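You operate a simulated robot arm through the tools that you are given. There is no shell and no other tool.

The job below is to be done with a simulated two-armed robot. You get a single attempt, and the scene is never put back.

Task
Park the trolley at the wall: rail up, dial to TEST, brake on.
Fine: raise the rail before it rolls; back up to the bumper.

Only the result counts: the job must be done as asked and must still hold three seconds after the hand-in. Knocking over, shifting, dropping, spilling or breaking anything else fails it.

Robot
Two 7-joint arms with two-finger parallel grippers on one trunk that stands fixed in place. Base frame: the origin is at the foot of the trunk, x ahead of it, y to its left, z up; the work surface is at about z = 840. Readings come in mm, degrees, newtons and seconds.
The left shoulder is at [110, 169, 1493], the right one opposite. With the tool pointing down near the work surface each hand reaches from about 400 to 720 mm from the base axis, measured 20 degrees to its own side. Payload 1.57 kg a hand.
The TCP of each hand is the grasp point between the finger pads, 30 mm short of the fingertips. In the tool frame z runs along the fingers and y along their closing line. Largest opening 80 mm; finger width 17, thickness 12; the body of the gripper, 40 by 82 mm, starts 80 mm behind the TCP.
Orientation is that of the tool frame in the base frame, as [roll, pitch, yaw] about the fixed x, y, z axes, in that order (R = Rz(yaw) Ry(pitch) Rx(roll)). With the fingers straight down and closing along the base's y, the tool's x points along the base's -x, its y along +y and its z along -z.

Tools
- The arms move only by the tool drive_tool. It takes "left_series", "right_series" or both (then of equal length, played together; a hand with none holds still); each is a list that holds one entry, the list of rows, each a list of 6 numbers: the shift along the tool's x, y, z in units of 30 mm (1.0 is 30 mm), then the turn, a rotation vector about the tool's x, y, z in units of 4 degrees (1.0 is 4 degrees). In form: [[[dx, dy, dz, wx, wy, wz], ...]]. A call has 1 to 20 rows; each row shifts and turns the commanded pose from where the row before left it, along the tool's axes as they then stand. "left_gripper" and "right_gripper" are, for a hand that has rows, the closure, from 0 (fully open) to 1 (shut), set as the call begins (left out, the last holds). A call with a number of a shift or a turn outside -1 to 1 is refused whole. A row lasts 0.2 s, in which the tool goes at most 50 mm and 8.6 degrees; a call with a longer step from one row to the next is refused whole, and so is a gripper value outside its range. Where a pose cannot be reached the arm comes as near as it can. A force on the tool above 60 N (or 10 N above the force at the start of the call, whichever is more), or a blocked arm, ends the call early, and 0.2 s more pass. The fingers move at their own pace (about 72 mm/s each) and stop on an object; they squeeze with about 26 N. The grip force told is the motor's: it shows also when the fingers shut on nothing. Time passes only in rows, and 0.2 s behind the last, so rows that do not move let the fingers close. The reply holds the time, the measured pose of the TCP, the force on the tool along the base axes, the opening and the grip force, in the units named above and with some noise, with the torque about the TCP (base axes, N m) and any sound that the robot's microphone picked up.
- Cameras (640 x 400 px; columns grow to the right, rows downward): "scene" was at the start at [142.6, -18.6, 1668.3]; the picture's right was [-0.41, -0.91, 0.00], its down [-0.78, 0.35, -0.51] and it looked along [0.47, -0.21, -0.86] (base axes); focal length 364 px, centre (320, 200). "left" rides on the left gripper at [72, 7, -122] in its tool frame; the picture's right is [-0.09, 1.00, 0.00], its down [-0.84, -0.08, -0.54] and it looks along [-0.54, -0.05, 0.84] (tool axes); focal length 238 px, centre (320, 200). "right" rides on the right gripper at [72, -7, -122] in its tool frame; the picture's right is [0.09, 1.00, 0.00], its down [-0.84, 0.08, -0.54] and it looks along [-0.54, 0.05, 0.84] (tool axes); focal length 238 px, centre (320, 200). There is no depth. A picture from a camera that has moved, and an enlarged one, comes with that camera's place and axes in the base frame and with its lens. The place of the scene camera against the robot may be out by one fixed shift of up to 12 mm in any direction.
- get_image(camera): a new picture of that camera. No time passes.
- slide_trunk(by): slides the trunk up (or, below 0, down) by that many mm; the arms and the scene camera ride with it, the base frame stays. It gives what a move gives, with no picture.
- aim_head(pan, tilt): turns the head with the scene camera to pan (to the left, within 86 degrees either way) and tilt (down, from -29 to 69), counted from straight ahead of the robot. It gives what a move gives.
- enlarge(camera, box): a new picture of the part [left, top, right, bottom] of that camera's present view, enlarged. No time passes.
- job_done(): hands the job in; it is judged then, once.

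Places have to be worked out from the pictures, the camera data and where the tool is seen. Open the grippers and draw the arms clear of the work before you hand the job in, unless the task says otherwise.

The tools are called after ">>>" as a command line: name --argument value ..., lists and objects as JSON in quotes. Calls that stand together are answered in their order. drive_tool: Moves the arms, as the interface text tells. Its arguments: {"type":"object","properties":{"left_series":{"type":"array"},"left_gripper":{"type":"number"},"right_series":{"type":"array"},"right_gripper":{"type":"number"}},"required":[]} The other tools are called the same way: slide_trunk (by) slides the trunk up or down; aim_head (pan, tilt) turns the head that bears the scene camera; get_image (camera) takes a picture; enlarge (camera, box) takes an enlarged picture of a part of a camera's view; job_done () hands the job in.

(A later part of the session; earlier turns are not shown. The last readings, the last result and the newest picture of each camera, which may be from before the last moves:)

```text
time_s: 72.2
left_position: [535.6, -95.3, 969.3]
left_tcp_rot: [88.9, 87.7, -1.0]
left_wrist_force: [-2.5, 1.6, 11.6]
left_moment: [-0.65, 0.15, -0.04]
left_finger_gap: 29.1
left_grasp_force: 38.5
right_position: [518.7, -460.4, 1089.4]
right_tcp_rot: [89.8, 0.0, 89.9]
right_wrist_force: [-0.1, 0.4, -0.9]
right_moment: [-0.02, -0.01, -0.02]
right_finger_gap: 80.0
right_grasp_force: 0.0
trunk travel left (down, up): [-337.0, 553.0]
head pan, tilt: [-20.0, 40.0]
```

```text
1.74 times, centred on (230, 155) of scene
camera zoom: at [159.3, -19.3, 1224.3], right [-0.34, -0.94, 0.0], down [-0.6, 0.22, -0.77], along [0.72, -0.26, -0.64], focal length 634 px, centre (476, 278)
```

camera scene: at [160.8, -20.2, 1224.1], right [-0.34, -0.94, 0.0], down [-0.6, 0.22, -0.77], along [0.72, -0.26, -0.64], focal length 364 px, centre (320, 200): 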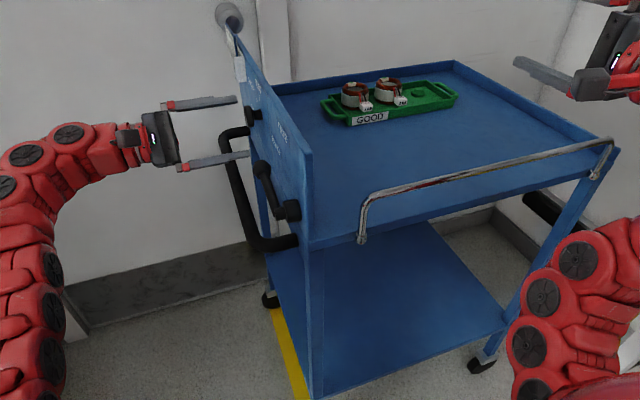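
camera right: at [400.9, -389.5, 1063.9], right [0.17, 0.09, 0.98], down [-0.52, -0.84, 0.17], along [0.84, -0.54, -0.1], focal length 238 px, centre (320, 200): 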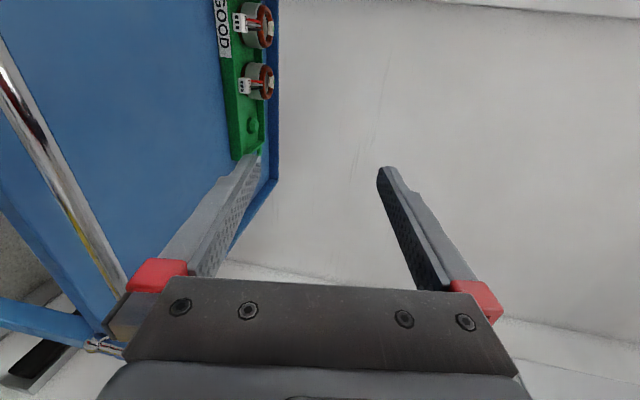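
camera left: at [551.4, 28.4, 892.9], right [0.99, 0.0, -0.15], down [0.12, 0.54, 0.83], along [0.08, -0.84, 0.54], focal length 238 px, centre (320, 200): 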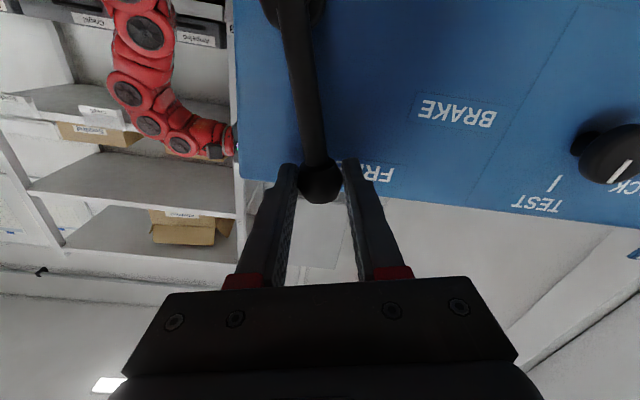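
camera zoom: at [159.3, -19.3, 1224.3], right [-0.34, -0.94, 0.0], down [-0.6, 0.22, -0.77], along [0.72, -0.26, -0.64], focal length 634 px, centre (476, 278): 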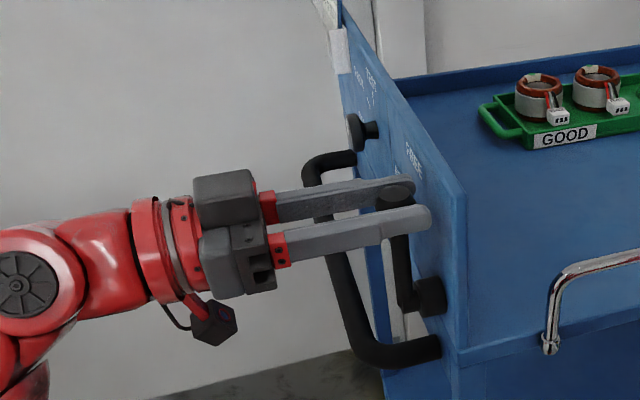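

The lever is upright (about 92°). One more small step to test for the stop.

>>> drive_tool --left_series '[[[0, -0.2, 0, 0, 0, 1], [0, -0.1, 0, 0, 0, 0.5]]]'

>>> get_image --camera "left"

```text
time_s: 73.0
left_position: [532.9, -92.2, 968.6]
left_tcp_rot: [88.3, 82.1, -0.5]
left_wrist_force: [31.1, -4.9, 19.5]
left_moment: [0.26, -0.4, 0.59]
left_finger_gap: 29.1
left_grasp_force: 39.2
right_position: [519.7, -461.8, 1086.6]
right_tcp_rot: [90.0, 0.0, 90.0]
right_wrist_force: [-0.1, -0.5, -0.7]
right_moment: [0.0, 0.03, 0.03]
right_finger_gap: 80.1
right_grasp_force: 0.1
trunk travel left (down, up): [-337.0, 553.0]
head pan, tilt: [-20.0, 40.0]
stopped in row 2 (left hand): the force on the tool passed its limit at 62 N (the readings are from after the stop); the commanded pose is now the measured one
```

```text
taken
camera left: at [548.7, 30.6, 896.0], right [0.97, 0.02, 0.23], down [-0.2, 0.54, 0.82], along [-0.11, -0.84, 0.53], focal length 238 px, centre (320, 200)
```

left: 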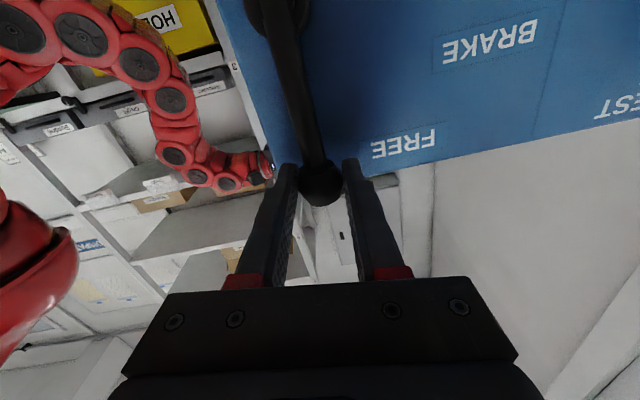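

A hard stop (62 N tangentially), so the lever is fully at FREE, upright. I'll relieve the force, open and back away along +y.

>>> drive_tool --left_series '[[[0, 0.1, 0, 0, 0, -0.5], [0, 0.05, 0, 0, 0, -0.3], [0, 0, 0, 0, 0, 0]]]'

>>> drive_tool --left_series '[[[0, 0, 0, 0, 0, 0], [0, 0, 0, 0, 0, 0], [0, 0, -0.5, 0, 0, 0], [0, 0, -1, 0, 0, 0], [0, 0, -1, 0, 0, 0], [0, 0, -0.5, 0, 0, 0]]]' --left_gripper 0

>>> get_image --camera "left"

>>> get_image --camera "scene"

```text
time_s: 73.8
left_position: [535.1, -92.4, 969.0]
left_tcp_rot: [88.3, 85.2, -1.1]
left_wrist_force: [9.7, 4.8, 1.4]
left_moment: [-0.22, -0.2, 0.18]
left_finger_gap: 28.9
left_grasp_force: 38.4
right_position: [519.1, -459.6, 1087.4]
right_tcp_rot: [90.0, 0.0, 90.0]
right_wrist_force: [-0.4, 0.6, -0.2]
right_moment: [-0.01, -0.03, -0.03]
right_finger_gap: 79.8
right_grasp_force: 0.0
trunk travel left (down, up): [-337.0, 553.0]
head pan, tilt: [-20.0, 40.0]
```

```text
time_s: 75.2
left_position: [534.1, -1.5, 968.4]
left_tcp_rot: [88.2, 85.0, -1.0]
left_wrist_force: [0.2, 0.0, -0.1]
left_moment: [-0.04, 0.03, -0.02]
left_finger_gap: 80.0
left_grasp_force: 0.0
right_position: [517.7, -461.9, 1088.4]
right_tcp_rot: [90.0, 0.0, 89.9]
right_wrist_force: [-0.3, -0.6, -0.1]
right_moment: [-0.01, 0.0, -0.01]
right_finger_gap: 79.7
right_grasp_force: 0.1
trunk travel left (down, up): [-337.0, 553.0]
head pan, tilt: [-20.0, 40.0]
```

```text
taken
camera left: at [545.9, 120.9, 897.1], right [0.98, 0.01, 0.18], down [-0.16, 0.54, 0.83], along [-0.09, -0.84, 0.54], focal length 238 px, centre (320, 200)
```

left: 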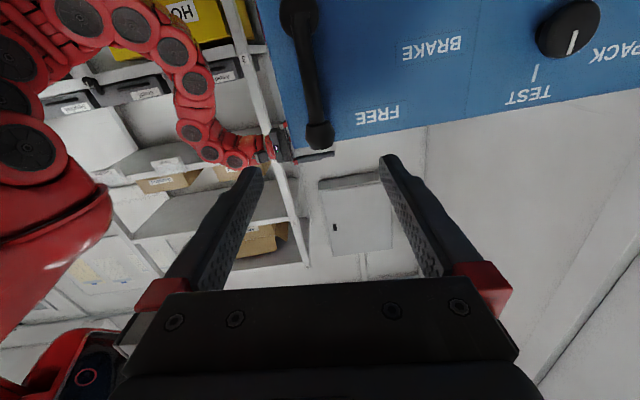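

```text
taken
camera scene: at [160.8, -19.9, 1224.1], right [-0.34, -0.94, 0.0], down [-0.6, 0.22, -0.77], along [0.72, -0.26, -0.64], focal length 364 px, centre (320, 200)
```

scene: 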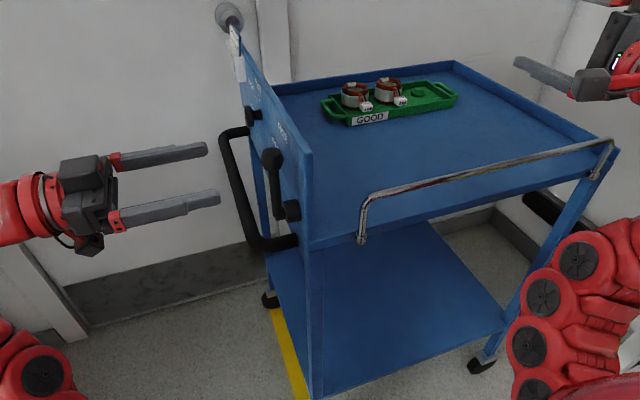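

The lever stands at FREE and the rail is still up. Before rolling, I'll check the right arm's clearance from the trolley's path.

>>> aim_head --pan -60 --tilt 50

>>> get_image --camera "scene"

>>> get_image --camera "right"

```text
time_s: 76.3
left_position: [533.9, -3.0, 969.8]
left_tcp_rot: [88.4, 85.1, -1.1]
left_wrist_force: [0.3, -0.1, -0.1]
left_moment: [-0.03, 0.03, -0.01]
left_finger_gap: 79.9
left_grasp_force: 0.1
right_position: [519.0, -461.3, 1088.4]
right_tcp_rot: [89.9, 0.0, 90.1]
right_wrist_force: [-0.4, -0.5, 0.4]
right_moment: [-0.02, -0.01, 0.04]
right_finger_gap: 79.9
right_grasp_force: 0.0
trunk travel left (down, up): [-337.0, 553.0]
head pan, tilt: [-60.0, 50.0]
```

```text
taken
camera scene: at [119.4, -57.5, 1210.0], right [-0.87, -0.5, 0.0], down [-0.38, 0.66, -0.64], along [0.32, -0.56, -0.77], focal length 364 px, centre (320, 200)
```

scene: 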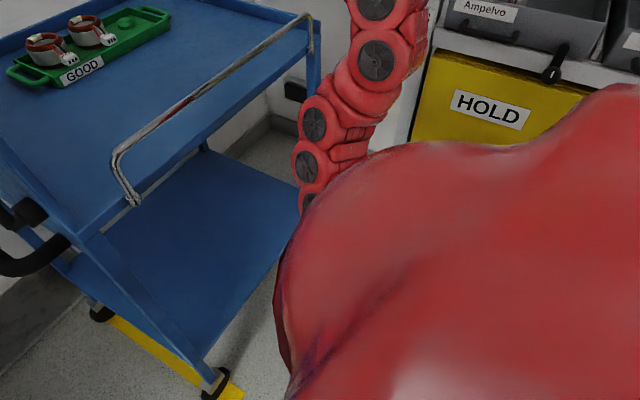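

```text
taken
camera right: at [397.5, -390.4, 1082.7], right [0.0, 0.09, 1.0], down [-0.54, -0.84, 0.08], along [0.84, -0.54, 0.05], focal length 238 px, centre (320, 200)
```

right: 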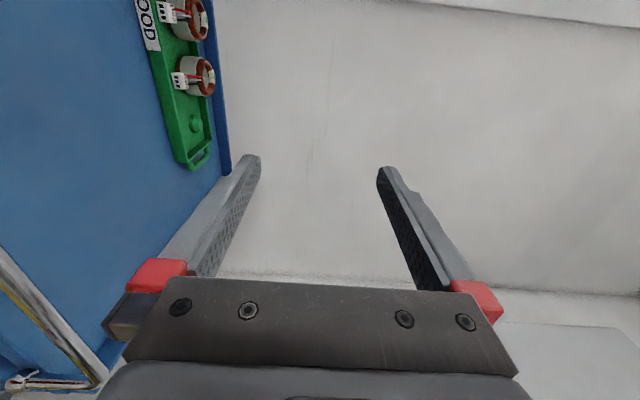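

The right arm is about 150 mm clear of the trolley's path. Now I'll turn the left hand so the fingers close vertically (for gripping the push handle), moving back a little as I go.

>>> drive_tool --left_series '[[[0, 0, -0.3, 0, 0, -1], [0, 0, -0.3, 0, 0, -1], [0, 0, -0.3, 0, 0, -1], [0, 0, 0, 0, 0, -1], [0, 0, 0, 0, 0, -1], [0, 0, 0, 0, 0, -1], [0, 0, 0, 0, 0, -1], [0, 0, 0, 0, 0, -1], [0, 0, 0, 0, 0, -1], [0, 0, 0, 0, 0, -1], [0, 0, 0, 0, 0, -1], [0, 0, 0, 0, 0, -1], [0, 0, 0, 0, 0, -1], [0, 0, 0, 0, 0, -1], [0, 0, 0, 0, 0, -1], [0, 0, 0, 0, 0, -1], [0, 0, 0, 0, 0, -1], [0, 0, 0, 0, 0, -1], [0, 0, 0, 0, 0, -1], [0, 0, 0, 0, 0, -1]]]'

>>> drive_tool --left_series '[[[0, 0, 0, 0, 0, -1], [0, 0, 0, 0, 0, -1], [0, 0, 0, 0, 0, -1], [0, 0, 0, 0, 0, -0.7]]]'

```text
time_s: 80.5
left_position: [533.4, 24.4, 968.7]
left_tcp_rot: [-89.8, 14.9, -179.3]
left_wrist_force: [-0.6, -0.2, -1.2]
left_moment: [0.01, 0.04, 0.03]
left_finger_gap: 79.8
left_grasp_force: 0.2
right_position: [519.4, -461.0, 1088.9]
right_tcp_rot: [89.9, 0.0, 89.9]
right_wrist_force: [1.1, 0.0, 0.4]
right_moment: [0.01, 0.0, 0.02]
right_finger_gap: 80.2
right_grasp_force: 0.0
trunk travel left (down, up): [-337.0, 553.0]
head pan, tilt: [-60.0, 50.0]
```

```text
time_s: 81.5
left_position: [532.8, 24.6, 969.7]
left_tcp_rot: [-89.9, 0.0, -179.3]
left_wrist_force: [0.4, -0.4, 0.4]
left_moment: [0.0, -0.04, 0.01]
left_finger_gap: 80.0
left_grasp_force: 0.1
right_position: [519.1, -461.4, 1088.3]
right_tcp_rot: [90.0, 0.1, 90.0]
right_wrist_force: [-0.2, 0.5, 0.2]
right_moment: [0.02, 0.01, 0.0]
right_finger_gap: 80.1
right_grasp_force: 0.1
trunk travel left (down, up): [-337.0, 553.0]
head pan, tilt: [-60.0, 50.0]
```

The fingers now close vertically. I'll move down in front of the handle at x≈650, z≈792 and yaw the hand 28° so the wrist stays nearer the trunk during the roll.

>>> drive_tool --left_series '[[[-0.65, 0.983, 0, 0, 0, 0], [-0.65, 0.983, 0, 0, 0, 0], [-0.65, 0.983, 0, 0, 0, 0], [-0.65, 0.983, 0, 0, 0, 0], [-0.65, 0.983, 0, 0, 0, 0], [-0.65, 0.983, 0, 0, 0, 0], [0, 0, 0, 0, -1, 0], [0, 0, 0, 0, -1, 0], [0, 0, 0, 0, -1, 0], [0, 0, 0, 0, -1, 0], [0, 0, 0, 0, -1, 0], [0, 0, 0, 0, -1, 0], [0, 0, 0, 0, -1, 0]]]'

>>> get_image --camera "left"

>>> aim_head --pan -20 --tilt 45

>>> get_image --camera "scene"

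```text
time_s: 84.3
left_position: [649.4, 24.6, 792.4]
left_tcp_rot: [-89.9, -0.2, -151.2]
left_wrist_force: [0.3, -0.3, -0.3]
left_moment: [-0.02, 0.0, -0.01]
left_finger_gap: 80.0
left_grasp_force: 0.0
right_position: [519.4, -460.8, 1087.7]
right_tcp_rot: [89.9, 0.0, 90.0]
right_wrist_force: [0.3, -0.3, -0.6]
right_moment: [0.03, 0.03, 0.0]
right_finger_gap: 80.1
right_grasp_force: 0.1
trunk travel left (down, up): [-337.0, 553.0]
head pan, tilt: [-60.0, 50.0]
```

```text
taken
camera left: at [529.2, 98.1, 784.2], right [0.08, 0.04, -1.0], down [0.47, 0.88, 0.07], along [0.88, -0.48, 0.05], focal length 238 px, centre (320, 200)
```

left: 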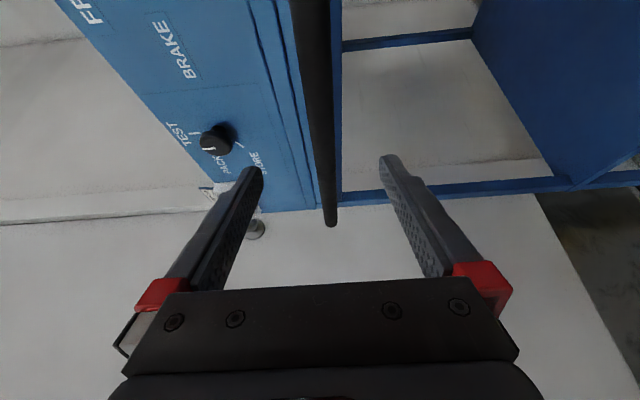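

```text
time_s: 85.3
left_position: [650.0, 24.7, 793.5]
left_tcp_rot: [-89.8, 0.0, -151.4]
left_wrist_force: [0.7, 0.0, -0.1]
left_moment: [-0.02, 0.03, -0.01]
left_finger_gap: 79.8
left_grasp_force: 0.0
right_position: [517.8, -460.9, 1089.0]
right_tcp_rot: [89.8, 0.0, 90.0]
right_wrist_force: [-0.2, -0.1, -0.6]
right_moment: [-0.02, 0.02, -0.02]
right_finger_gap: 80.0
right_grasp_force: 0.2
trunk travel left (down, up): [-337.0, 553.0]
head pan, tilt: [-20.0, 45.0]
```

```text
taken
camera scene: at [157.3, -18.8, 1216.9], right [-0.34, -0.94, 0.0], down [-0.66, 0.24, -0.71], along [0.66, -0.24, -0.71], focal length 364 px, centre (320, 200)
```

scene: 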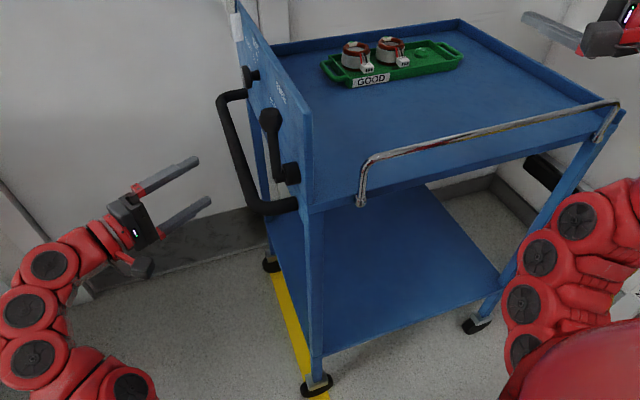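

The handle bar runs midway between the open fingers. I'll move in 88 mm along −y so the bar sits at the grasp point, and close.

>>> drive_tool --left_series '[[[0.36, 0, 0.64, 0, 0, 0], [0.36, 0, 0.64, 0, 0, 0], [0.36, 0, 0.64, 0, 0, 0], [0.34, 0, 0.64, 0, 0, 0], [0, 0, 0, 0, 0, 0]]]'

>>> get_image --camera "left"

>>> drive_tool --left_series '[[[0, 0, 0, 0, 0, 0], [0, 0, 0, 0, 0, 0], [0, 0, 0, 0, 0, 0], [0, 0, 0, 0, 0, 0]]]' --left_gripper 1

>>> get_image --camera "scene"

```text
time_s: 86.5
left_position: [649.2, -61.7, 793.2]
left_tcp_rot: [-89.9, 0.1, -151.4]
left_wrist_force: [-0.5, -0.3, 0.4]
left_moment: [0.0, 0.02, 0.0]
left_finger_gap: 79.9
left_grasp_force: 0.1
right_position: [518.6, -459.7, 1088.9]
right_tcp_rot: [89.9, 0.0, 90.0]
right_wrist_force: [-0.3, -0.7, 0.0]
right_moment: [0.0, -0.01, 0.0]
right_finger_gap: 80.2
right_grasp_force: 0.1
trunk travel left (down, up): [-337.0, 553.0]
head pan, tilt: [-20.0, 45.0]
```

```text
taken
camera left: at [528.3, 10.4, 784.6], right [0.08, 0.04, -1.0], down [0.47, 0.88, 0.08], along [0.88, -0.48, 0.05], focal length 238 px, centre (320, 200)
```

left: 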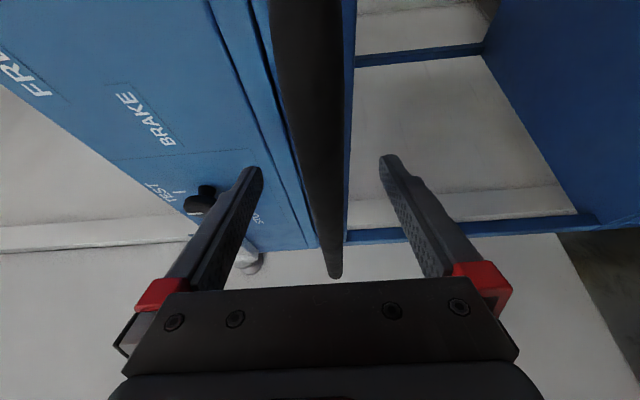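

```text
time_s: 87.5
left_position: [649.1, -62.6, 789.5]
left_tcp_rot: [-90.1, -0.1, -151.4]
left_wrist_force: [-10.4, 4.0, -20.3]
left_moment: [0.22, -0.04, 0.07]
left_finger_gap: 23.5
left_grasp_force: 35.8
right_position: [520.0, -460.2, 1088.6]
right_tcp_rot: [90.0, 0.0, 90.0]
right_wrist_force: [-0.3, -0.8, 0.2]
right_moment: [-0.01, 0.04, 0.0]
right_finger_gap: 80.0
right_grasp_force: 0.0
trunk travel left (down, up): [-337.0, 553.0]
head pan, tilt: [-20.0, 45.0]
```

```text
taken
camera scene: at [158.1, -18.5, 1216.5], right [-0.34, -0.94, 0.0], down [-0.67, 0.24, -0.71], along [0.66, -0.24, -0.71], focal length 364 px, centre (320, 200)
```

scene: 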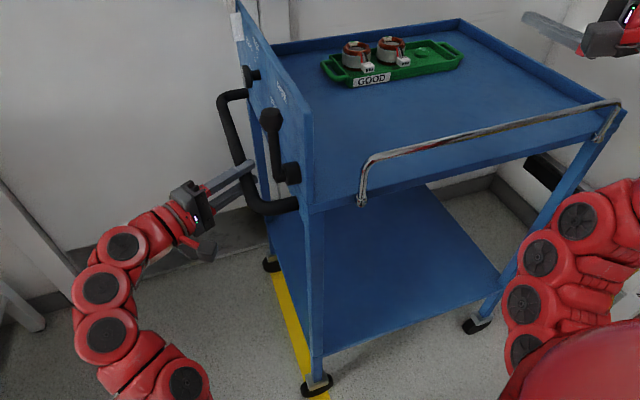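

The handle is held. I'll relieve the vertical load 3 mm and push gently toward −y, a few cm first, to feel whether the trolley rolls.

>>> drive_tool --left_series '[[[0, 0.1, 0, 0, 0, 0], [0.05, 0, 0.088, 0, 0, 0], [0.097, 0, 0.175, 0, 0, 0], [0.097, 0, 0.175, 0, 0, 0], [0.097, 0, 0.175, 0, 0, 0], [0.097, 0, 0.175, 0, 0, 0]]]'

>>> get_image --camera "scene"

```text
time_s: 88.9
left_position: [649.2, -90.1, 789.9]
left_tcp_rot: [-89.9, 0.0, -151.4]
left_wrist_force: [-11.8, 1.1, -6.5]
left_moment: [0.13, 0.24, 0.32]
left_finger_gap: 23.8
left_grasp_force: 35.8
right_position: [517.7, -462.3, 1090.1]
right_tcp_rot: [89.9, 0.0, 90.0]
right_wrist_force: [0.7, -0.2, -0.2]
right_moment: [-0.01, 0.01, 0.04]
right_finger_gap: 80.1
right_grasp_force: 0.0
trunk travel left (down, up): [-337.0, 553.0]
head pan, tilt: [-20.0, 45.0]
```

```text
taken
camera scene: at [156.8, -18.9, 1217.0], right [-0.34, -0.94, 0.0], down [-0.66, 0.24, -0.71], along [0.66, -0.24, -0.71], focal length 364 px, centre (320, 200)
```

scene: 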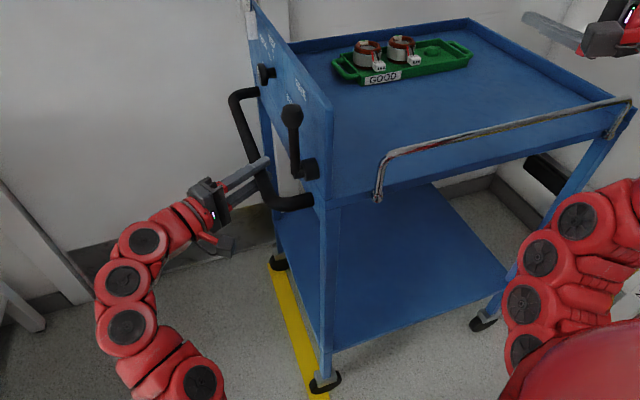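

It rolls easily. I'll continue about 105 mm at a slow, even pace and re-check.

>>> drive_tool --left_series '[[[0.097, 0, 0.175, 0, 0, 0], [0.1455, 0, 0.2625, 0, 0, 0], [0.1455, 0, 0.2625, 0, 0, 0], [0.1455, 0, 0.2625, 0, 0, 0], [0.1455, 0, 0.2625, 0, 0, 0], [0.1455, 0, 0.2625, 0, 0, 0], [0.1455, 0, 0.2625, 0, 0, 0], [0.1455, 0, 0.2625, 0, 0, 0], [0.1455, 0, 0.2625, 0, 0, 0], [0.1455, 0, 0.2625, 0, 0, 0], [0.1455, 0, 0.2625, 0, 0, 0], [0.097, 0, 0.175, 0, 0, 0], [0.05, 0, 0.09, 0, 0, 0]]]'

>>> aim_head --pan -45 --tilt 40

>>> get_image --camera "scene"

>>> get_image --camera "right"

```text
time_s: 91.7
left_position: [649.5, -195.5, 790.9]
left_tcp_rot: [-89.9, 0.0, -151.4]
left_wrist_force: [0.7, 3.0, -1.7]
left_moment: [0.01, 0.02, 0.03]
left_finger_gap: 23.5
left_grasp_force: 36.5
right_position: [519.1, -460.4, 1089.4]
right_tcp_rot: [89.8, 0.0, 90.0]
right_wrist_force: [0.9, -0.3, 0.3]
right_moment: [0.03, 0.0, -0.05]
right_finger_gap: 80.0
right_grasp_force: 0.0
trunk travel left (down, up): [-337.0, 553.0]
head pan, tilt: [-20.0, 45.0]
```

```text
time_s: 92.6
left_position: [649.1, -195.7, 789.9]
left_tcp_rot: [-89.9, 0.0, -151.3]
left_wrist_force: [3.9, 1.4, 1.3]
left_moment: [0.06, 0.06, 0.28]
left_finger_gap: 23.8
left_grasp_force: 35.5
right_position: [518.2, -460.6, 1088.6]
right_tcp_rot: [89.9, 0.0, 90.0]
right_wrist_force: [-0.6, 0.1, 0.4]
right_moment: [-0.02, 0.0, 0.0]
right_finger_gap: 80.1
right_grasp_force: 0.1
trunk travel left (down, up): [-337.0, 553.0]
head pan, tilt: [-45.0, 40.0]
```

```text
taken
camera scene: at [141.4, -50.9, 1224.1], right [-0.71, -0.71, 0.0], down [-0.46, 0.45, -0.77], along [0.54, -0.54, -0.64], focal length 364 px, centre (320, 200)
```

scene: 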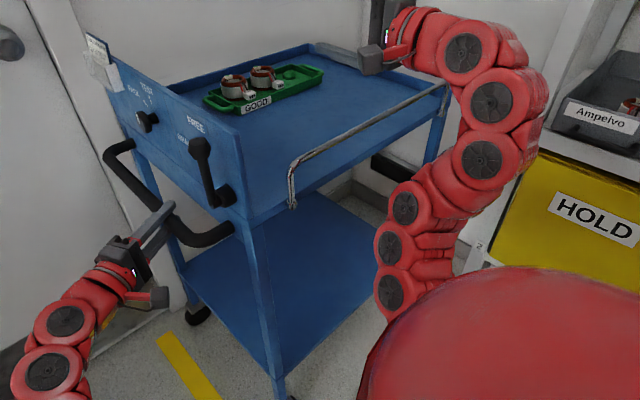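

```text
taken
camera right: at [397.8, -390.4, 1082.6], right [0.0, 0.09, 1.0], down [-0.54, -0.84, 0.08], along [0.84, -0.54, 0.05], focal length 238 px, centre (320, 200)
```

right: 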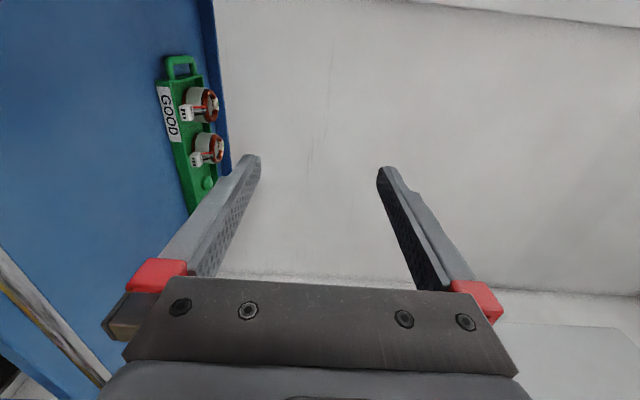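

Rolled 131 mm so far with everything steady. The panel top (z≈989) will pass beneath the right hand, so I'll raise that hand 60 mm while continuing the roll by another ~150 mm.

>>> drive_tool --right_series '[[[0, 0.7, 0, 0, 0, 0], [0, 0.7, 0, 0, 0, 0], [0, 0.7, 0, 0, 0, 0]]]'

>>> drive_tool --left_series '[[[0.05, 0, 0.09, 0, 0, 0], [0.097, 0, 0.175, 0, 0, 0], [0.1455, 0, 0.2625, 0, 0, 0], [0.1455, 0, 0.2625, 0, 0, 0], [0.1455, 0, 0.2625, 0, 0, 0], [0.1455, 0, 0.2625, 0, 0, 0], [0.1455, 0, 0.2625, 0, 0, 0], [0.1455, 0, 0.2625, 0, 0, 0], [0.1455, 0, 0.2625, 0, 0, 0], [0.1455, 0, 0.2625, 0, 0, 0], [0.1455, 0, 0.2625, 0, 0, 0], [0.1455, 0, 0.2625, 0, 0, 0], [0.1455, 0, 0.2625, 0, 0, 0], [0.1455, 0, 0.2625, 0, 0, 0], [0.1455, 0, 0.2625, 0, 0, 0], [0.1455, 0, 0.2625, 0, 0, 0], [0.097, 0, 0.175, 0, 0, 0], [0.05, 0, 0.09, 0, 0, 0]]]'

>>> get_image --camera "scene"

>>> get_image --camera "left"

```text
time_s: 93.4
left_position: [649.1, -194.9, 789.9]
left_tcp_rot: [-89.8, 0.1, -151.3]
left_wrist_force: [5.4, -1.2, 3.4]
left_moment: [0.16, 0.2, 0.16]
left_finger_gap: 23.4
left_grasp_force: 35.4
right_position: [519.1, -461.8, 1150.3]
right_tcp_rot: [90.0, 0.0, 90.0]
right_wrist_force: [-0.5, -1.0, -0.8]
right_moment: [0.01, 0.02, 0.01]
right_finger_gap: 80.0
right_grasp_force: 0.0
trunk travel left (down, up): [-337.0, 553.0]
head pan, tilt: [-45.0, 40.0]
```

```text
time_s: 97.2
left_position: [649.1, -339.0, 790.7]
left_tcp_rot: [-89.8, 0.1, -151.2]
left_wrist_force: [14.7, 4.3, 4.4]
left_moment: [0.02, -0.08, -0.35]
left_finger_gap: 23.5
left_grasp_force: 36.1
right_position: [520.6, -460.4, 1151.4]
right_tcp_rot: [90.0, 0.0, 89.9]
right_wrist_force: [-0.1, -0.4, 0.2]
right_moment: [-0.03, -0.01, 0.01]
right_finger_gap: 79.9
right_grasp_force: 0.0
trunk travel left (down, up): [-337.0, 553.0]
head pan, tilt: [-45.0, 40.0]
```

```text
taken
camera scene: at [142.2, -50.4, 1224.0], right [-0.71, -0.71, 0.0], down [-0.46, 0.45, -0.77], along [0.54, -0.54, -0.64], focal length 364 px, centre (320, 200)
```

scene: 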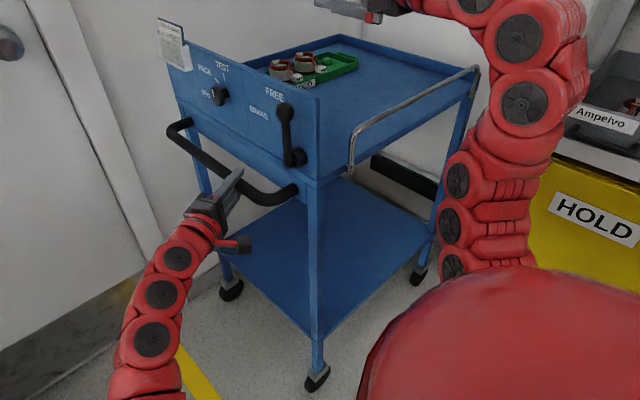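

```text
taken
camera left: at [528.2, -265.9, 781.8], right [0.08, 0.04, -1.0], down [0.47, 0.88, 0.07], along [0.88, -0.48, 0.05], focal length 238 px, centre (320, 200)
```

left: 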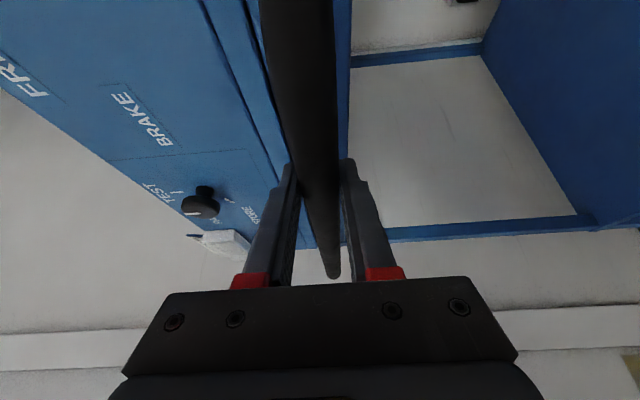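

277 mm rolled, bumper ahead. I'll continue 100 mm more with a small x correction to relieve the side force.

>>> drive_tool --left_series '[[[-0.04, 0, 0.03, 0, 0, 0], [0.05, 0, 0.16, 0, 0, 0], [0.1455, 0, 0.2625, 0, 0, 0], [0.1455, 0, 0.2625, 0, 0, 0], [0.1455, 0, 0.2625, 0, 0, 0], [0.1455, 0, 0.2625, 0, 0, 0], [0.1455, 0, 0.2625, 0, 0, 0], [0.1455, 0, 0.2625, 0, 0, 0], [0.1455, 0, 0.2625, 0, 0, 0], [0.1455, 0, 0.2625, 0, 0, 0], [0.1455, 0, 0.2625, 0, 0, 0], [0.097, 0, 0.175, 0, 0, 0], [0.05, 0, 0.09, 0, 0, 0]]]'

>>> get_image --camera "scene"

```text
time_s: 100.0
left_position: [649.2, -435.4, 788.7]
left_tcp_rot: [-89.9, 0.0, -151.3]
left_wrist_force: [-2.2, 2.2, -5.6]
left_moment: [-0.13, 0.09, 0.22]
left_finger_gap: 23.9
left_grasp_force: 35.5
right_position: [519.5, -460.5, 1151.7]
right_tcp_rot: [90.0, 0.0, 90.0]
right_wrist_force: [-0.4, 0.1, 0.1]
right_moment: [0.0, -0.02, 0.0]
right_finger_gap: 79.8
right_grasp_force: 0.0
trunk travel left (down, up): [-337.0, 553.0]
head pan, tilt: [-45.0, 40.0]
```

```text
taken
camera scene: at [141.3, -51.1, 1224.0], right [-0.71, -0.71, 0.0], down [-0.45, 0.45, -0.77], along [0.54, -0.54, -0.64], focal length 364 px, centre (320, 200)
```

scene: 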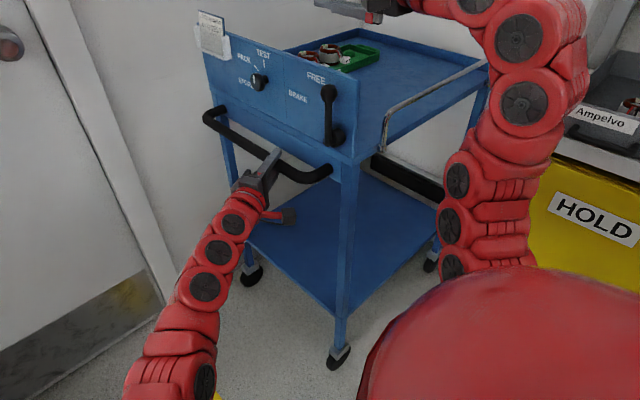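

373 mm rolled. I'll creep on now at about 4.5 mm per step until the bumper is felt.

>>> drive_tool --left_series '[[[0.073, 0, 0.131, 0, 0, 0], [0.073, 0, 0.131, 0, 0, 0], [0.073, 0, 0.131, 0, 0, 0], [0.073, 0, 0.131, 0, 0, 0], [0.073, 0, 0.131, 0, 0, 0], [0.073, 0, 0.131, 0, 0, 0], [0.073, 0, 0.131, 0, 0, 0], [0.073, 0, 0.131, 0, 0, 0], [0.073, 0, 0.131, 0, 0, 0], [0.073, 0, 0.131, 0, 0, 0], [0.073, 0, 0.131, 0, 0, 0], [0.073, 0, 0.131, 0, 0, 0]]]'

>>> get_image --camera "right"

>>> get_image --camera "scene"

```text
time_s: 102.6
left_position: [649.6, -489.7, 790.4]
left_tcp_rot: [-89.9, 0.0, -151.2]
left_wrist_force: [1.4, -0.2, -9.2]
left_moment: [0.12, 0.18, 0.16]
left_finger_gap: 23.9
left_grasp_force: 35.7
right_position: [519.5, -462.8, 1151.2]
right_tcp_rot: [90.0, -0.1, 90.0]
right_wrist_force: [0.5, 0.5, -0.4]
right_moment: [0.01, 0.0, 0.0]
right_finger_gap: 80.0
right_grasp_force: 0.0
trunk travel left (down, up): [-337.0, 553.0]
head pan, tilt: [-45.0, 40.0]
```

```text
taken
camera right: at [398.5, -391.1, 1144.4], right [0.0, 0.09, 1.0], down [-0.54, -0.84, 0.08], along [0.84, -0.54, 0.05], focal length 238 px, centre (320, 200)
```

right: 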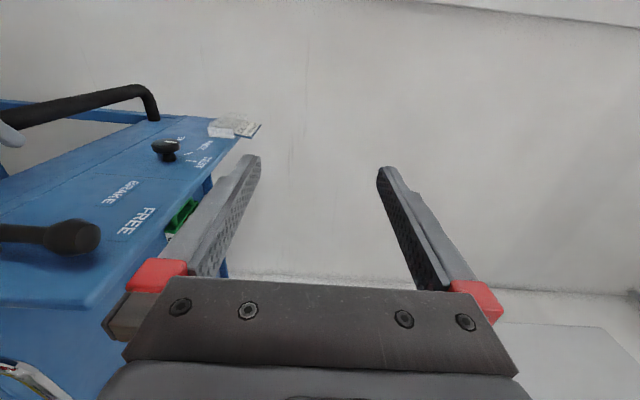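

```text
taken
camera scene: at [142.0, -52.1, 1223.9], right [-0.71, -0.71, 0.0], down [-0.46, 0.46, -0.77], along [0.54, -0.54, -0.64], focal length 364 px, centre (320, 200)
```

scene: 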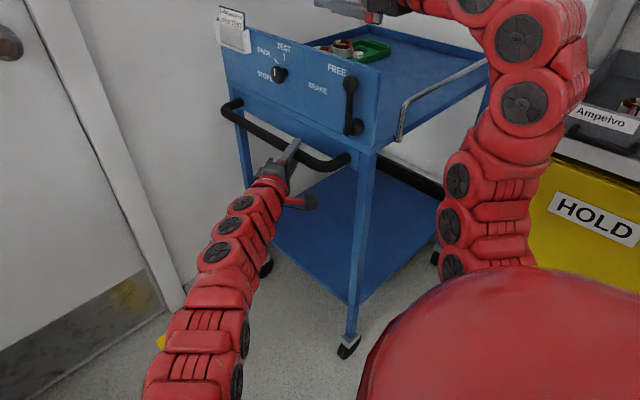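

427 mm rolled, no contact yet. I'll keep creeping at 3 mm steps.

>>> drive_tool --left_series '[[[0.049, 0, 0.0875, 0, 0, 0], [0.049, 0, 0.0875, 0, 0, 0], [0.049, 0, 0.0875, 0, 0, 0], [0.049, 0, 0.0875, 0, 0, 0], [0.049, 0, 0.0875, 0, 0, 0], [0.049, 0, 0.0875, 0, 0, 0], [0.049, 0, 0.0875, 0, 0, 0], [0.049, 0, 0.0875, 0, 0, 0], [0.049, 0, 0.0875, 0, 0, 0], [0.049, 0, 0.0875, 0, 0, 0]]]'

>>> enlarge --camera "scene" --box '[360, 100, 500, 300]'

```text
time_s: 104.8
left_position: [647.4, -497.3, 789.9]
left_tcp_rot: [-90.1, -0.3, -151.1]
left_wrist_force: [29.0, 3.9, -19.0]
left_moment: [0.16, -0.39, 0.26]
left_finger_gap: 24.3
left_grasp_force: 36.3
left hand out of reach, approached as far as the arm can: row 3, 5, 7, 9, 10
right_position: [523.1, -461.3, 1146.8]
right_tcp_rot: [90.1, 0.0, 90.0]
right_wrist_force: [-0.7, 0.7, 0.1]
right_moment: [0.02, -0.01, -0.01]
right_finger_gap: 79.9
right_grasp_force: 0.1
trunk travel left (down, up): [-337.0, 553.0]
head pan, tilt: [-45.0, 40.0]
```

```text
2.00 times, centred on (430, 200) of scene
camera zoom: at [146.3, -52.1, 1223.3], right [-0.71, -0.71, 0.0], down [-0.46, 0.46, -0.76], along [0.54, -0.54, -0.65], focal length 729 px, centre (100, 200)
```

zoom: 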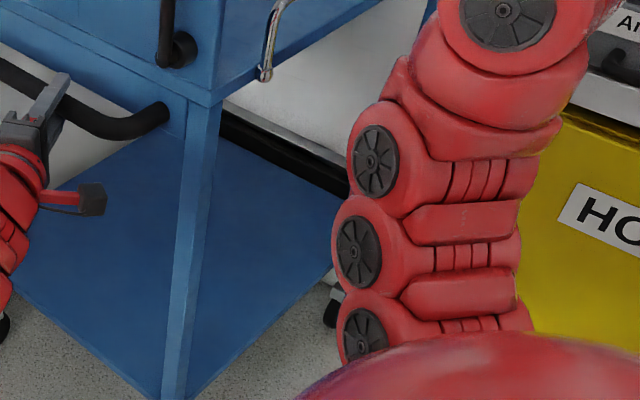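

The left arm is at its limit after ~434 mm, with the bumper not yet felt. I'll release the handle, back the left hand away, and bring in the right hand (already on the free side of the panel) to finish.

>>> drive_tool --left_series '[[[0, 0, 0, 0, 0, 0], [0, 0, 0, 0, 0, 0], [0, 0, -0.5, 0, 0, 0], [0, 0, -1, 0, 0, 0], [0, 0, -1, 0, 0, 0], [0, 0, -1, 0, 0, 0], [0, 0, -1, 0, 0, 0]]]' --left_gripper 0

>>> get_image --camera "scene"

>>> get_image --camera "left"

```text
time_s: 106.4
left_position: [602.2, -424.4, 794.4]
left_tcp_rot: [-89.8, 0.0, -151.4]
left_wrist_force: [-0.3, -0.2, -0.8]
left_moment: [0.0, 0.01, 0.0]
left_finger_gap: 79.8
left_grasp_force: 0.2
left hand out of reach, approached as far as the arm can: row 6, 7
right_position: [518.1, -460.6, 1151.6]
right_tcp_rot: [89.9, 0.0, 89.9]
right_wrist_force: [0.3, 0.7, 0.3]
right_moment: [0.02, -0.01, -0.02]
right_finger_gap: 79.8
right_grasp_force: 0.0
trunk travel left (down, up): [-337.0, 553.0]
head pan, tilt: [-45.0, 40.0]
```

```text
taken
camera scene: at [141.0, -50.7, 1224.2], right [-0.71, -0.71, 0.0], down [-0.45, 0.45, -0.77], along [0.54, -0.54, -0.64], focal length 364 px, centre (320, 200)
```

scene: 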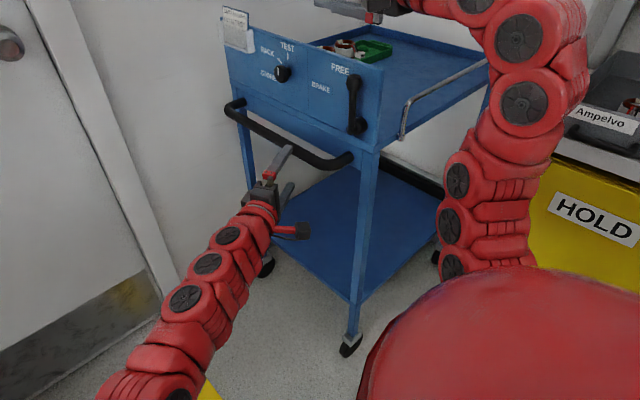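

```text
taken
camera left: at [481.3, -352.1, 786.2], right [0.08, 0.04, -1.0], down [0.47, 0.88, 0.08], along [0.88, -0.48, 0.05], focal length 238 px, centre (320, 200)
```

left: 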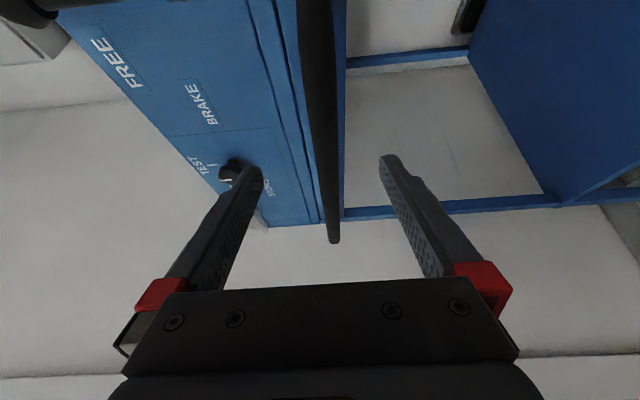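

The handle is released and the trolley stays put. I'll move the left hand away along +y.

>>> drive_tool --left_series '[[[-0.436, 0, -0.7875, 0, 0, 0], [-0.436, 0, -0.7875, 0, 0, 0], [-0.436, 0, -0.7875, 0, 0, 0], [-0.436, 0, -0.7875, 0, 0, 0], [-0.436, 0, -0.7875, 0, 0, 0], [-0.436, 0, -0.7875, 0, 0, 0], [-0.436, 0, -0.7875, 0, 0, 0], [-0.436, 0, -0.7875, 0, 0, 0], [-0.436, 0, -0.7875, 0, 0, 0], [-0.436, 0, -0.7875, 0, 0, 0], [-0.436, 0, -0.7875, 0, 0, 0], [-0.436, 0, -0.7875, 0, 0, 0], [-0.436, 0, -0.7875, 0, 0, 0], [-0.436, 0, -0.7875, 0, 0, 0], [-0.436, 0, -0.7875, 0, 0, 0], [-0.436, 0, -0.7875, 0, 0, 0]]]'

>>> get_image --camera "scene"

>>> get_image --camera "left"

```text
time_s: 109.8
left_position: [602.8, -424.7, 793.2]
left_tcp_rot: [-89.8, -0.1, -151.3]
left_wrist_force: [0.2, 0.2, 0.8]
left_moment: [0.0, 0.02, -0.01]
left_finger_gap: 79.9
left_grasp_force: 0.0
left hand out of reach, approached as far as the arm can: row 1, 2, 3, 4, 5, 6, 7, 8, 9, 10, 11, 12, 13, 14, 15, 16
right_position: [520.1, -460.9, 1151.0]
right_tcp_rot: [89.9, 0.0, 90.0]
right_wrist_force: [-0.5, 0.2, 0.0]
right_moment: [0.0, 0.0, -0.02]
right_finger_gap: 80.0
right_grasp_force: 0.0
trunk travel left (down, up): [-337.0, 553.0]
head pan, tilt: [-45.0, 40.0]
```

```text
taken
camera scene: at [141.0, -51.1, 1224.1], right [-0.71, -0.71, 0.0], down [-0.45, 0.45, -0.77], along [0.54, -0.54, -0.64], focal length 364 px, centre (320, 200)
```

scene: 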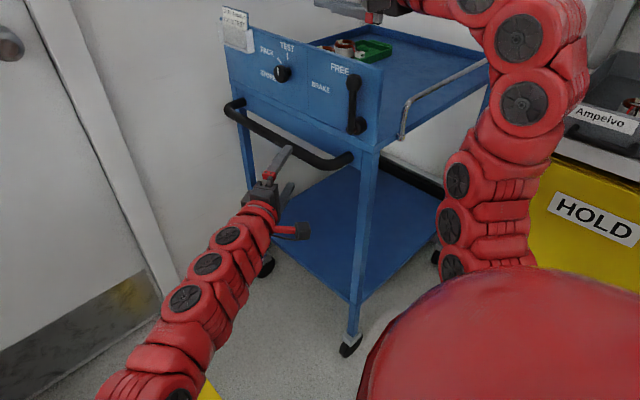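

```text
taken
camera left: at [481.4, -352.5, 785.7], right [0.08, 0.04, -1.0], down [0.47, 0.88, 0.08], along [0.88, -0.48, 0.05], focal length 238 px, centre (320, 200)
```

left: 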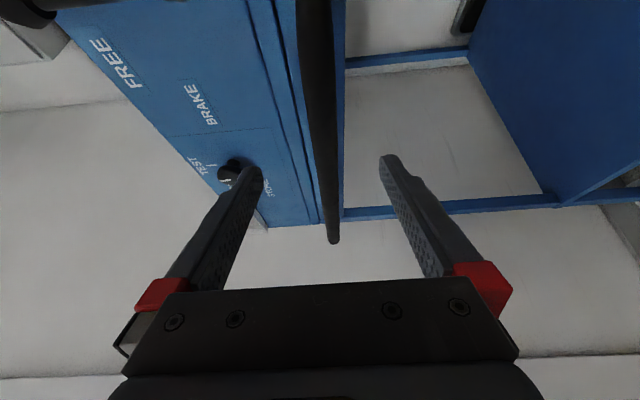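

The left arm seems stuck at a joint limit in that direction. I'll un-yaw the hand to free it, then retry.

>>> drive_tool --left_series '[[[0, 0, 0, 0, 1, 0], [0, 0, 0, 0, 1, 0], [0, 0, 0, 0, 1, 0], [0, 0, 0, 0, 1, 0]]]'

```text
time_s: 110.8
left_position: [602.2, -425.7, 792.7]
left_tcp_rot: [-89.9, 0.0, -167.3]
left_wrist_force: [0.0, 0.5, -0.5]
left_moment: [-0.02, 0.0, -0.03]
left_finger_gap: 80.1
left_grasp_force: 0.0
right_position: [519.0, -461.1, 1150.5]
right_tcp_rot: [89.9, 0.0, 90.0]
right_wrist_force: [-0.1, 0.1, -0.7]
right_moment: [0.0, 0.02, 0.01]
right_finger_gap: 80.1
right_grasp_force: 0.1
trunk travel left (down, up): [-337.0, 553.0]
head pan, tilt: [-45.0, 40.0]
```

That worked. Now I'll retract along +y.

>>> drive_tool --left_series '[[[-0.176, 0, -0.78, 0, 0, 0], [-0.176, 0, -0.78, 0, 0, 0], [-0.176, 0, -0.78, 0, 0, 0], [-0.176, 0, -0.78, 0, 0, 0], [-0.176, 0, -0.78, 0, 0, 0], [-0.176, 0, -0.78, 0, 0, 0], [-0.176, 0, -0.78, 0, 0, 0], [-0.176, 0, -0.78, 0, 0, 0], [-0.176, 0, -0.78, 0, 0, 0], [-0.176, 0, -0.78, 0, 0, 0], [-0.176, 0, -0.78, 0, 0, 0], [-0.176, 0, -0.78, 0, 0, 0], [-0.176, 0, -0.78, 0, 0, 0], [-0.176, 0, -0.78, 0, 0, 0], [-0.176, 0, -0.78, 0, 0, 0], [-0.176, 0, -0.78, 0, 0, 0]]]'

>>> get_image --camera "scene"

```text
time_s: 114.2
left_position: [602.2, -39.3, 791.3]
left_tcp_rot: [-89.7, 0.0, -167.3]
left_wrist_force: [0.7, 0.3, -0.6]
left_moment: [-0.01, 0.0, 0.0]
left_finger_gap: 79.9
left_grasp_force: 0.1
right_position: [519.6, -460.3, 1151.2]
right_tcp_rot: [90.0, -0.1, 90.0]
right_wrist_force: [-0.1, 0.2, -0.5]
right_moment: [-0.06, -0.01, -0.01]
right_finger_gap: 80.2
right_grasp_force: 0.1
trunk travel left (down, up): [-337.0, 553.0]
head pan, tilt: [-45.0, 40.0]
```

```text
taken
camera scene: at [141.0, -50.8, 1224.1], right [-0.71, -0.71, 0.0], down [-0.45, 0.45, -0.77], along [0.54, -0.54, -0.64], focal length 364 px, centre (320, 200)
```

scene: 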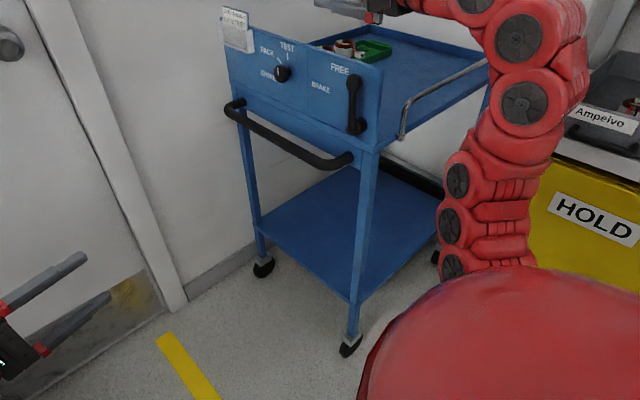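

The left hand is clear. I'll zoom in on the panel and the bumper area to see how near the trolley is.

>>> enlarge --camera "scene" --box '[340, 120, 460, 220]'

>>> enlarge --camera "scene" --box '[210, 0, 390, 150]'

>>> drive_tool --left_series '[[[-0.176, 0, -0.78, 0, 0, 0], [-0.176, 0, -0.78, 0, 0, 0], [-0.176, 0, -0.78, 0, 0, 0], [-0.176, 0, -0.78, 0, 0, 0]]]'

```text
4.00 times, centred on (400, 170) of scene
camera zoom: at [141.0, -50.8, 1224.1], right [-0.71, -0.71, 0.0], down [-0.45, 0.45, -0.77], along [0.54, -0.54, -0.64], focal length 1458 px, centre (0, 320)
```

zoom: 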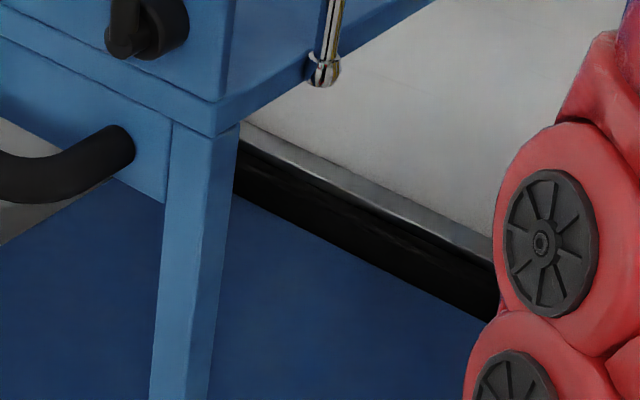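

```text
2.67 times, centred on (300, 75) of scene
camera zoom: at [141.0, -50.8, 1224.1], right [-0.71, -0.71, 0.0], down [-0.45, 0.45, -0.77], along [0.54, -0.54, -0.64], focal length 972 px, centre (373, 533)
```

zoom: 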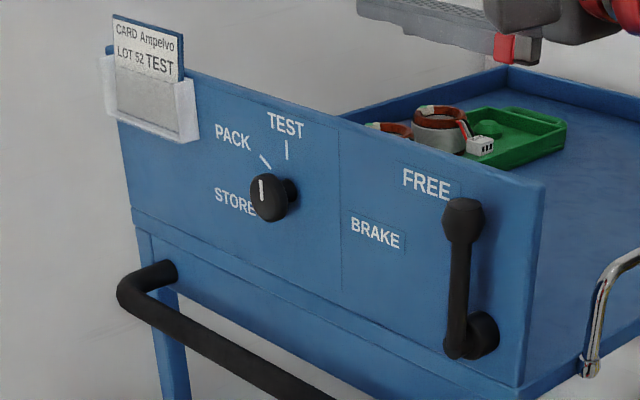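

```text
time_s: 115.2
left_position: [602.4, 56.1, 793.1]
left_tcp_rot: [-89.8, 0.0, -167.3]
left_wrist_force: [0.4, 0.3, 0.6]
left_moment: [0.05, 0.0, -0.01]
left_finger_gap: 79.9
left_grasp_force: 0.1
right_position: [518.6, -461.5, 1151.7]
right_tcp_rot: [89.9, 0.0, 90.0]
right_wrist_force: [0.6, 0.3, 0.7]
right_moment: [0.03, 0.01, 0.02]
right_finger_gap: 80.0
right_grasp_force: 0.0
trunk travel left (down, up): [-337.0, 553.0]
head pan, tilt: [-45.0, 40.0]
```

The dial reads TEST and the lever FREE. Now I'll swing the right hand over on the free side of the panel: shift +y and +x at height, then yaw toward −y.

>>> drive_tool --right_series '[[[1, 0, 0.6, 0, 0, 0], [1, 0, 0.6, 0, 0, 0], [1, 0, 0.6, 0, 0, 0], [1, 0, 0.6, 0, 0, 0], [1, 0, 0.6, 0, 0, 0], [0, 0, 0, 0, -1, 0], [0, 0, 0, 0, -1, 0], [0, 0, 0, 0, -1, 0], [0, 0, 0, 0, -1, 0], [0, 0, 0, 0, -1, 0], [0, 0, 0, 0, -1, 0], [0, 0, 0, 0, -1, 0], [0, 0, 0, 0, -1, 0], [0, 0, 0, 0, -1, 0], [0, 0, 0, 0, -1, 0]]]'

>>> get_image --camera "scene"

>>> get_image --camera "right"

```text
time_s: 118.4
left_position: [601.4, 55.1, 792.6]
left_tcp_rot: [-89.8, 0.0, -167.3]
left_wrist_force: [-0.2, 0.3, 0.3]
left_moment: [-0.04, 0.0, 0.06]
left_finger_gap: 79.9
left_grasp_force: 0.0
right_position: [608.1, -310.8, 1151.9]
right_tcp_rot: [90.1, 0.0, 50.0]
right_wrist_force: [0.2, -0.2, -0.6]
right_moment: [0.01, -0.01, -0.01]
right_finger_gap: 80.1
right_grasp_force: 0.1
trunk travel left (down, up): [-337.0, 553.0]
head pan, tilt: [-45.0, 40.0]
```

```text
taken
camera scene: at [141.1, -50.8, 1224.1], right [-0.71, -0.71, 0.0], down [-0.45, 0.45, -0.77], along [0.54, -0.54, -0.64], focal length 364 px, centre (320, 200)
```

scene: 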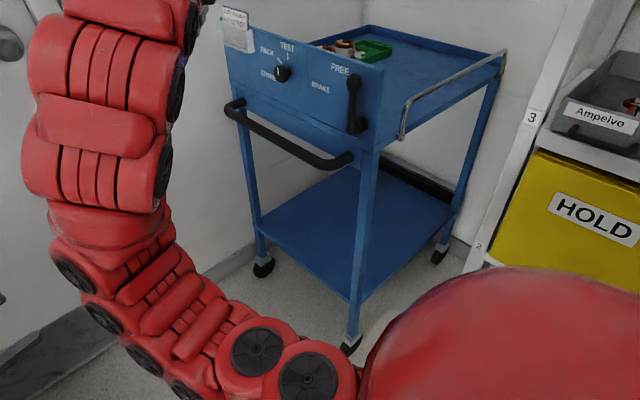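

```text
taken
camera right: at [562.5, -178.5, 1145.5], right [0.06, 0.07, 1.0], down [-0.95, -0.29, 0.08], along [0.3, -0.95, 0.05], focal length 238 px, centre (320, 200)
```

right: 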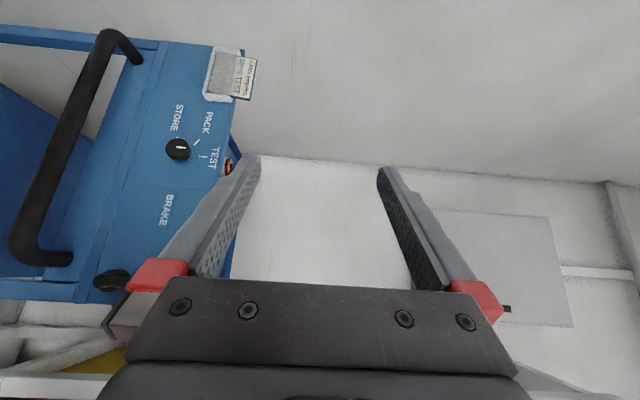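

The right hand swung round well and the right end of the trolley is now visible. I'll zoom in on the trolley/bumper gap.

>>> enlarge --camera "scene" --box '[360, 130, 500, 280]'

>>> aim_head --pan -10 --tilt 50

>>> get_image --camera "scene"

```text
2.67 times, centred on (430, 205) of scene
camera zoom: at [141.1, -50.8, 1224.1], right [-0.71, -0.71, 0.0], down [-0.45, 0.45, -0.77], along [0.54, -0.54, -0.64], focal length 972 px, centre (27, 187)
```

zoom: 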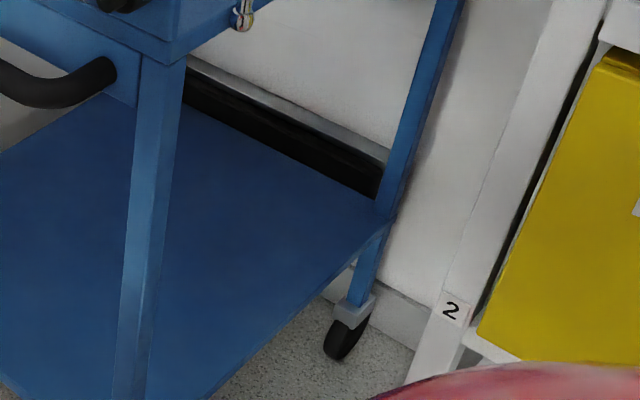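

```text
time_s: 119.4
left_position: [602.3, 54.9, 792.7]
left_tcp_rot: [-89.7, 0.1, -167.4]
left_wrist_force: [0.5, 0.5, 0.7]
left_moment: [0.0, 0.02, -0.02]
left_finger_gap: 80.2
left_grasp_force: 0.0
right_position: [608.5, -311.9, 1151.7]
right_tcp_rot: [90.0, -0.1, 50.0]
right_wrist_force: [0.1, -0.4, -1.0]
right_moment: [-0.05, 0.03, -0.02]
right_finger_gap: 80.2
right_grasp_force: 0.0
trunk travel left (down, up): [-337.0, 553.0]
head pan, tilt: [-10.0, 50.0]
```

```text
taken
camera scene: at [156.8, -4.2, 1210.0], right [-0.17, -0.98, 0.0], down [-0.75, 0.13, -0.64], along [0.63, -0.11, -0.77], focal length 364 px, centre (320, 200)
```

scene: 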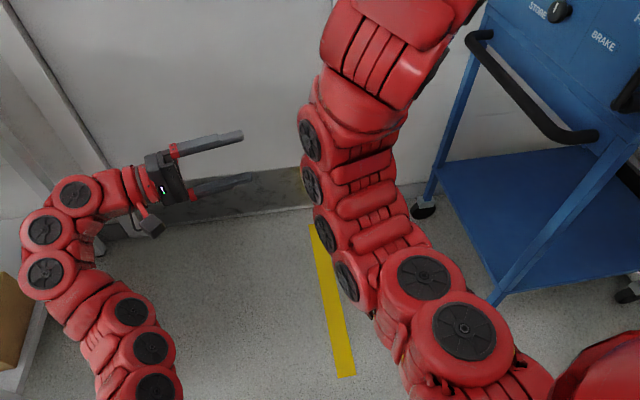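

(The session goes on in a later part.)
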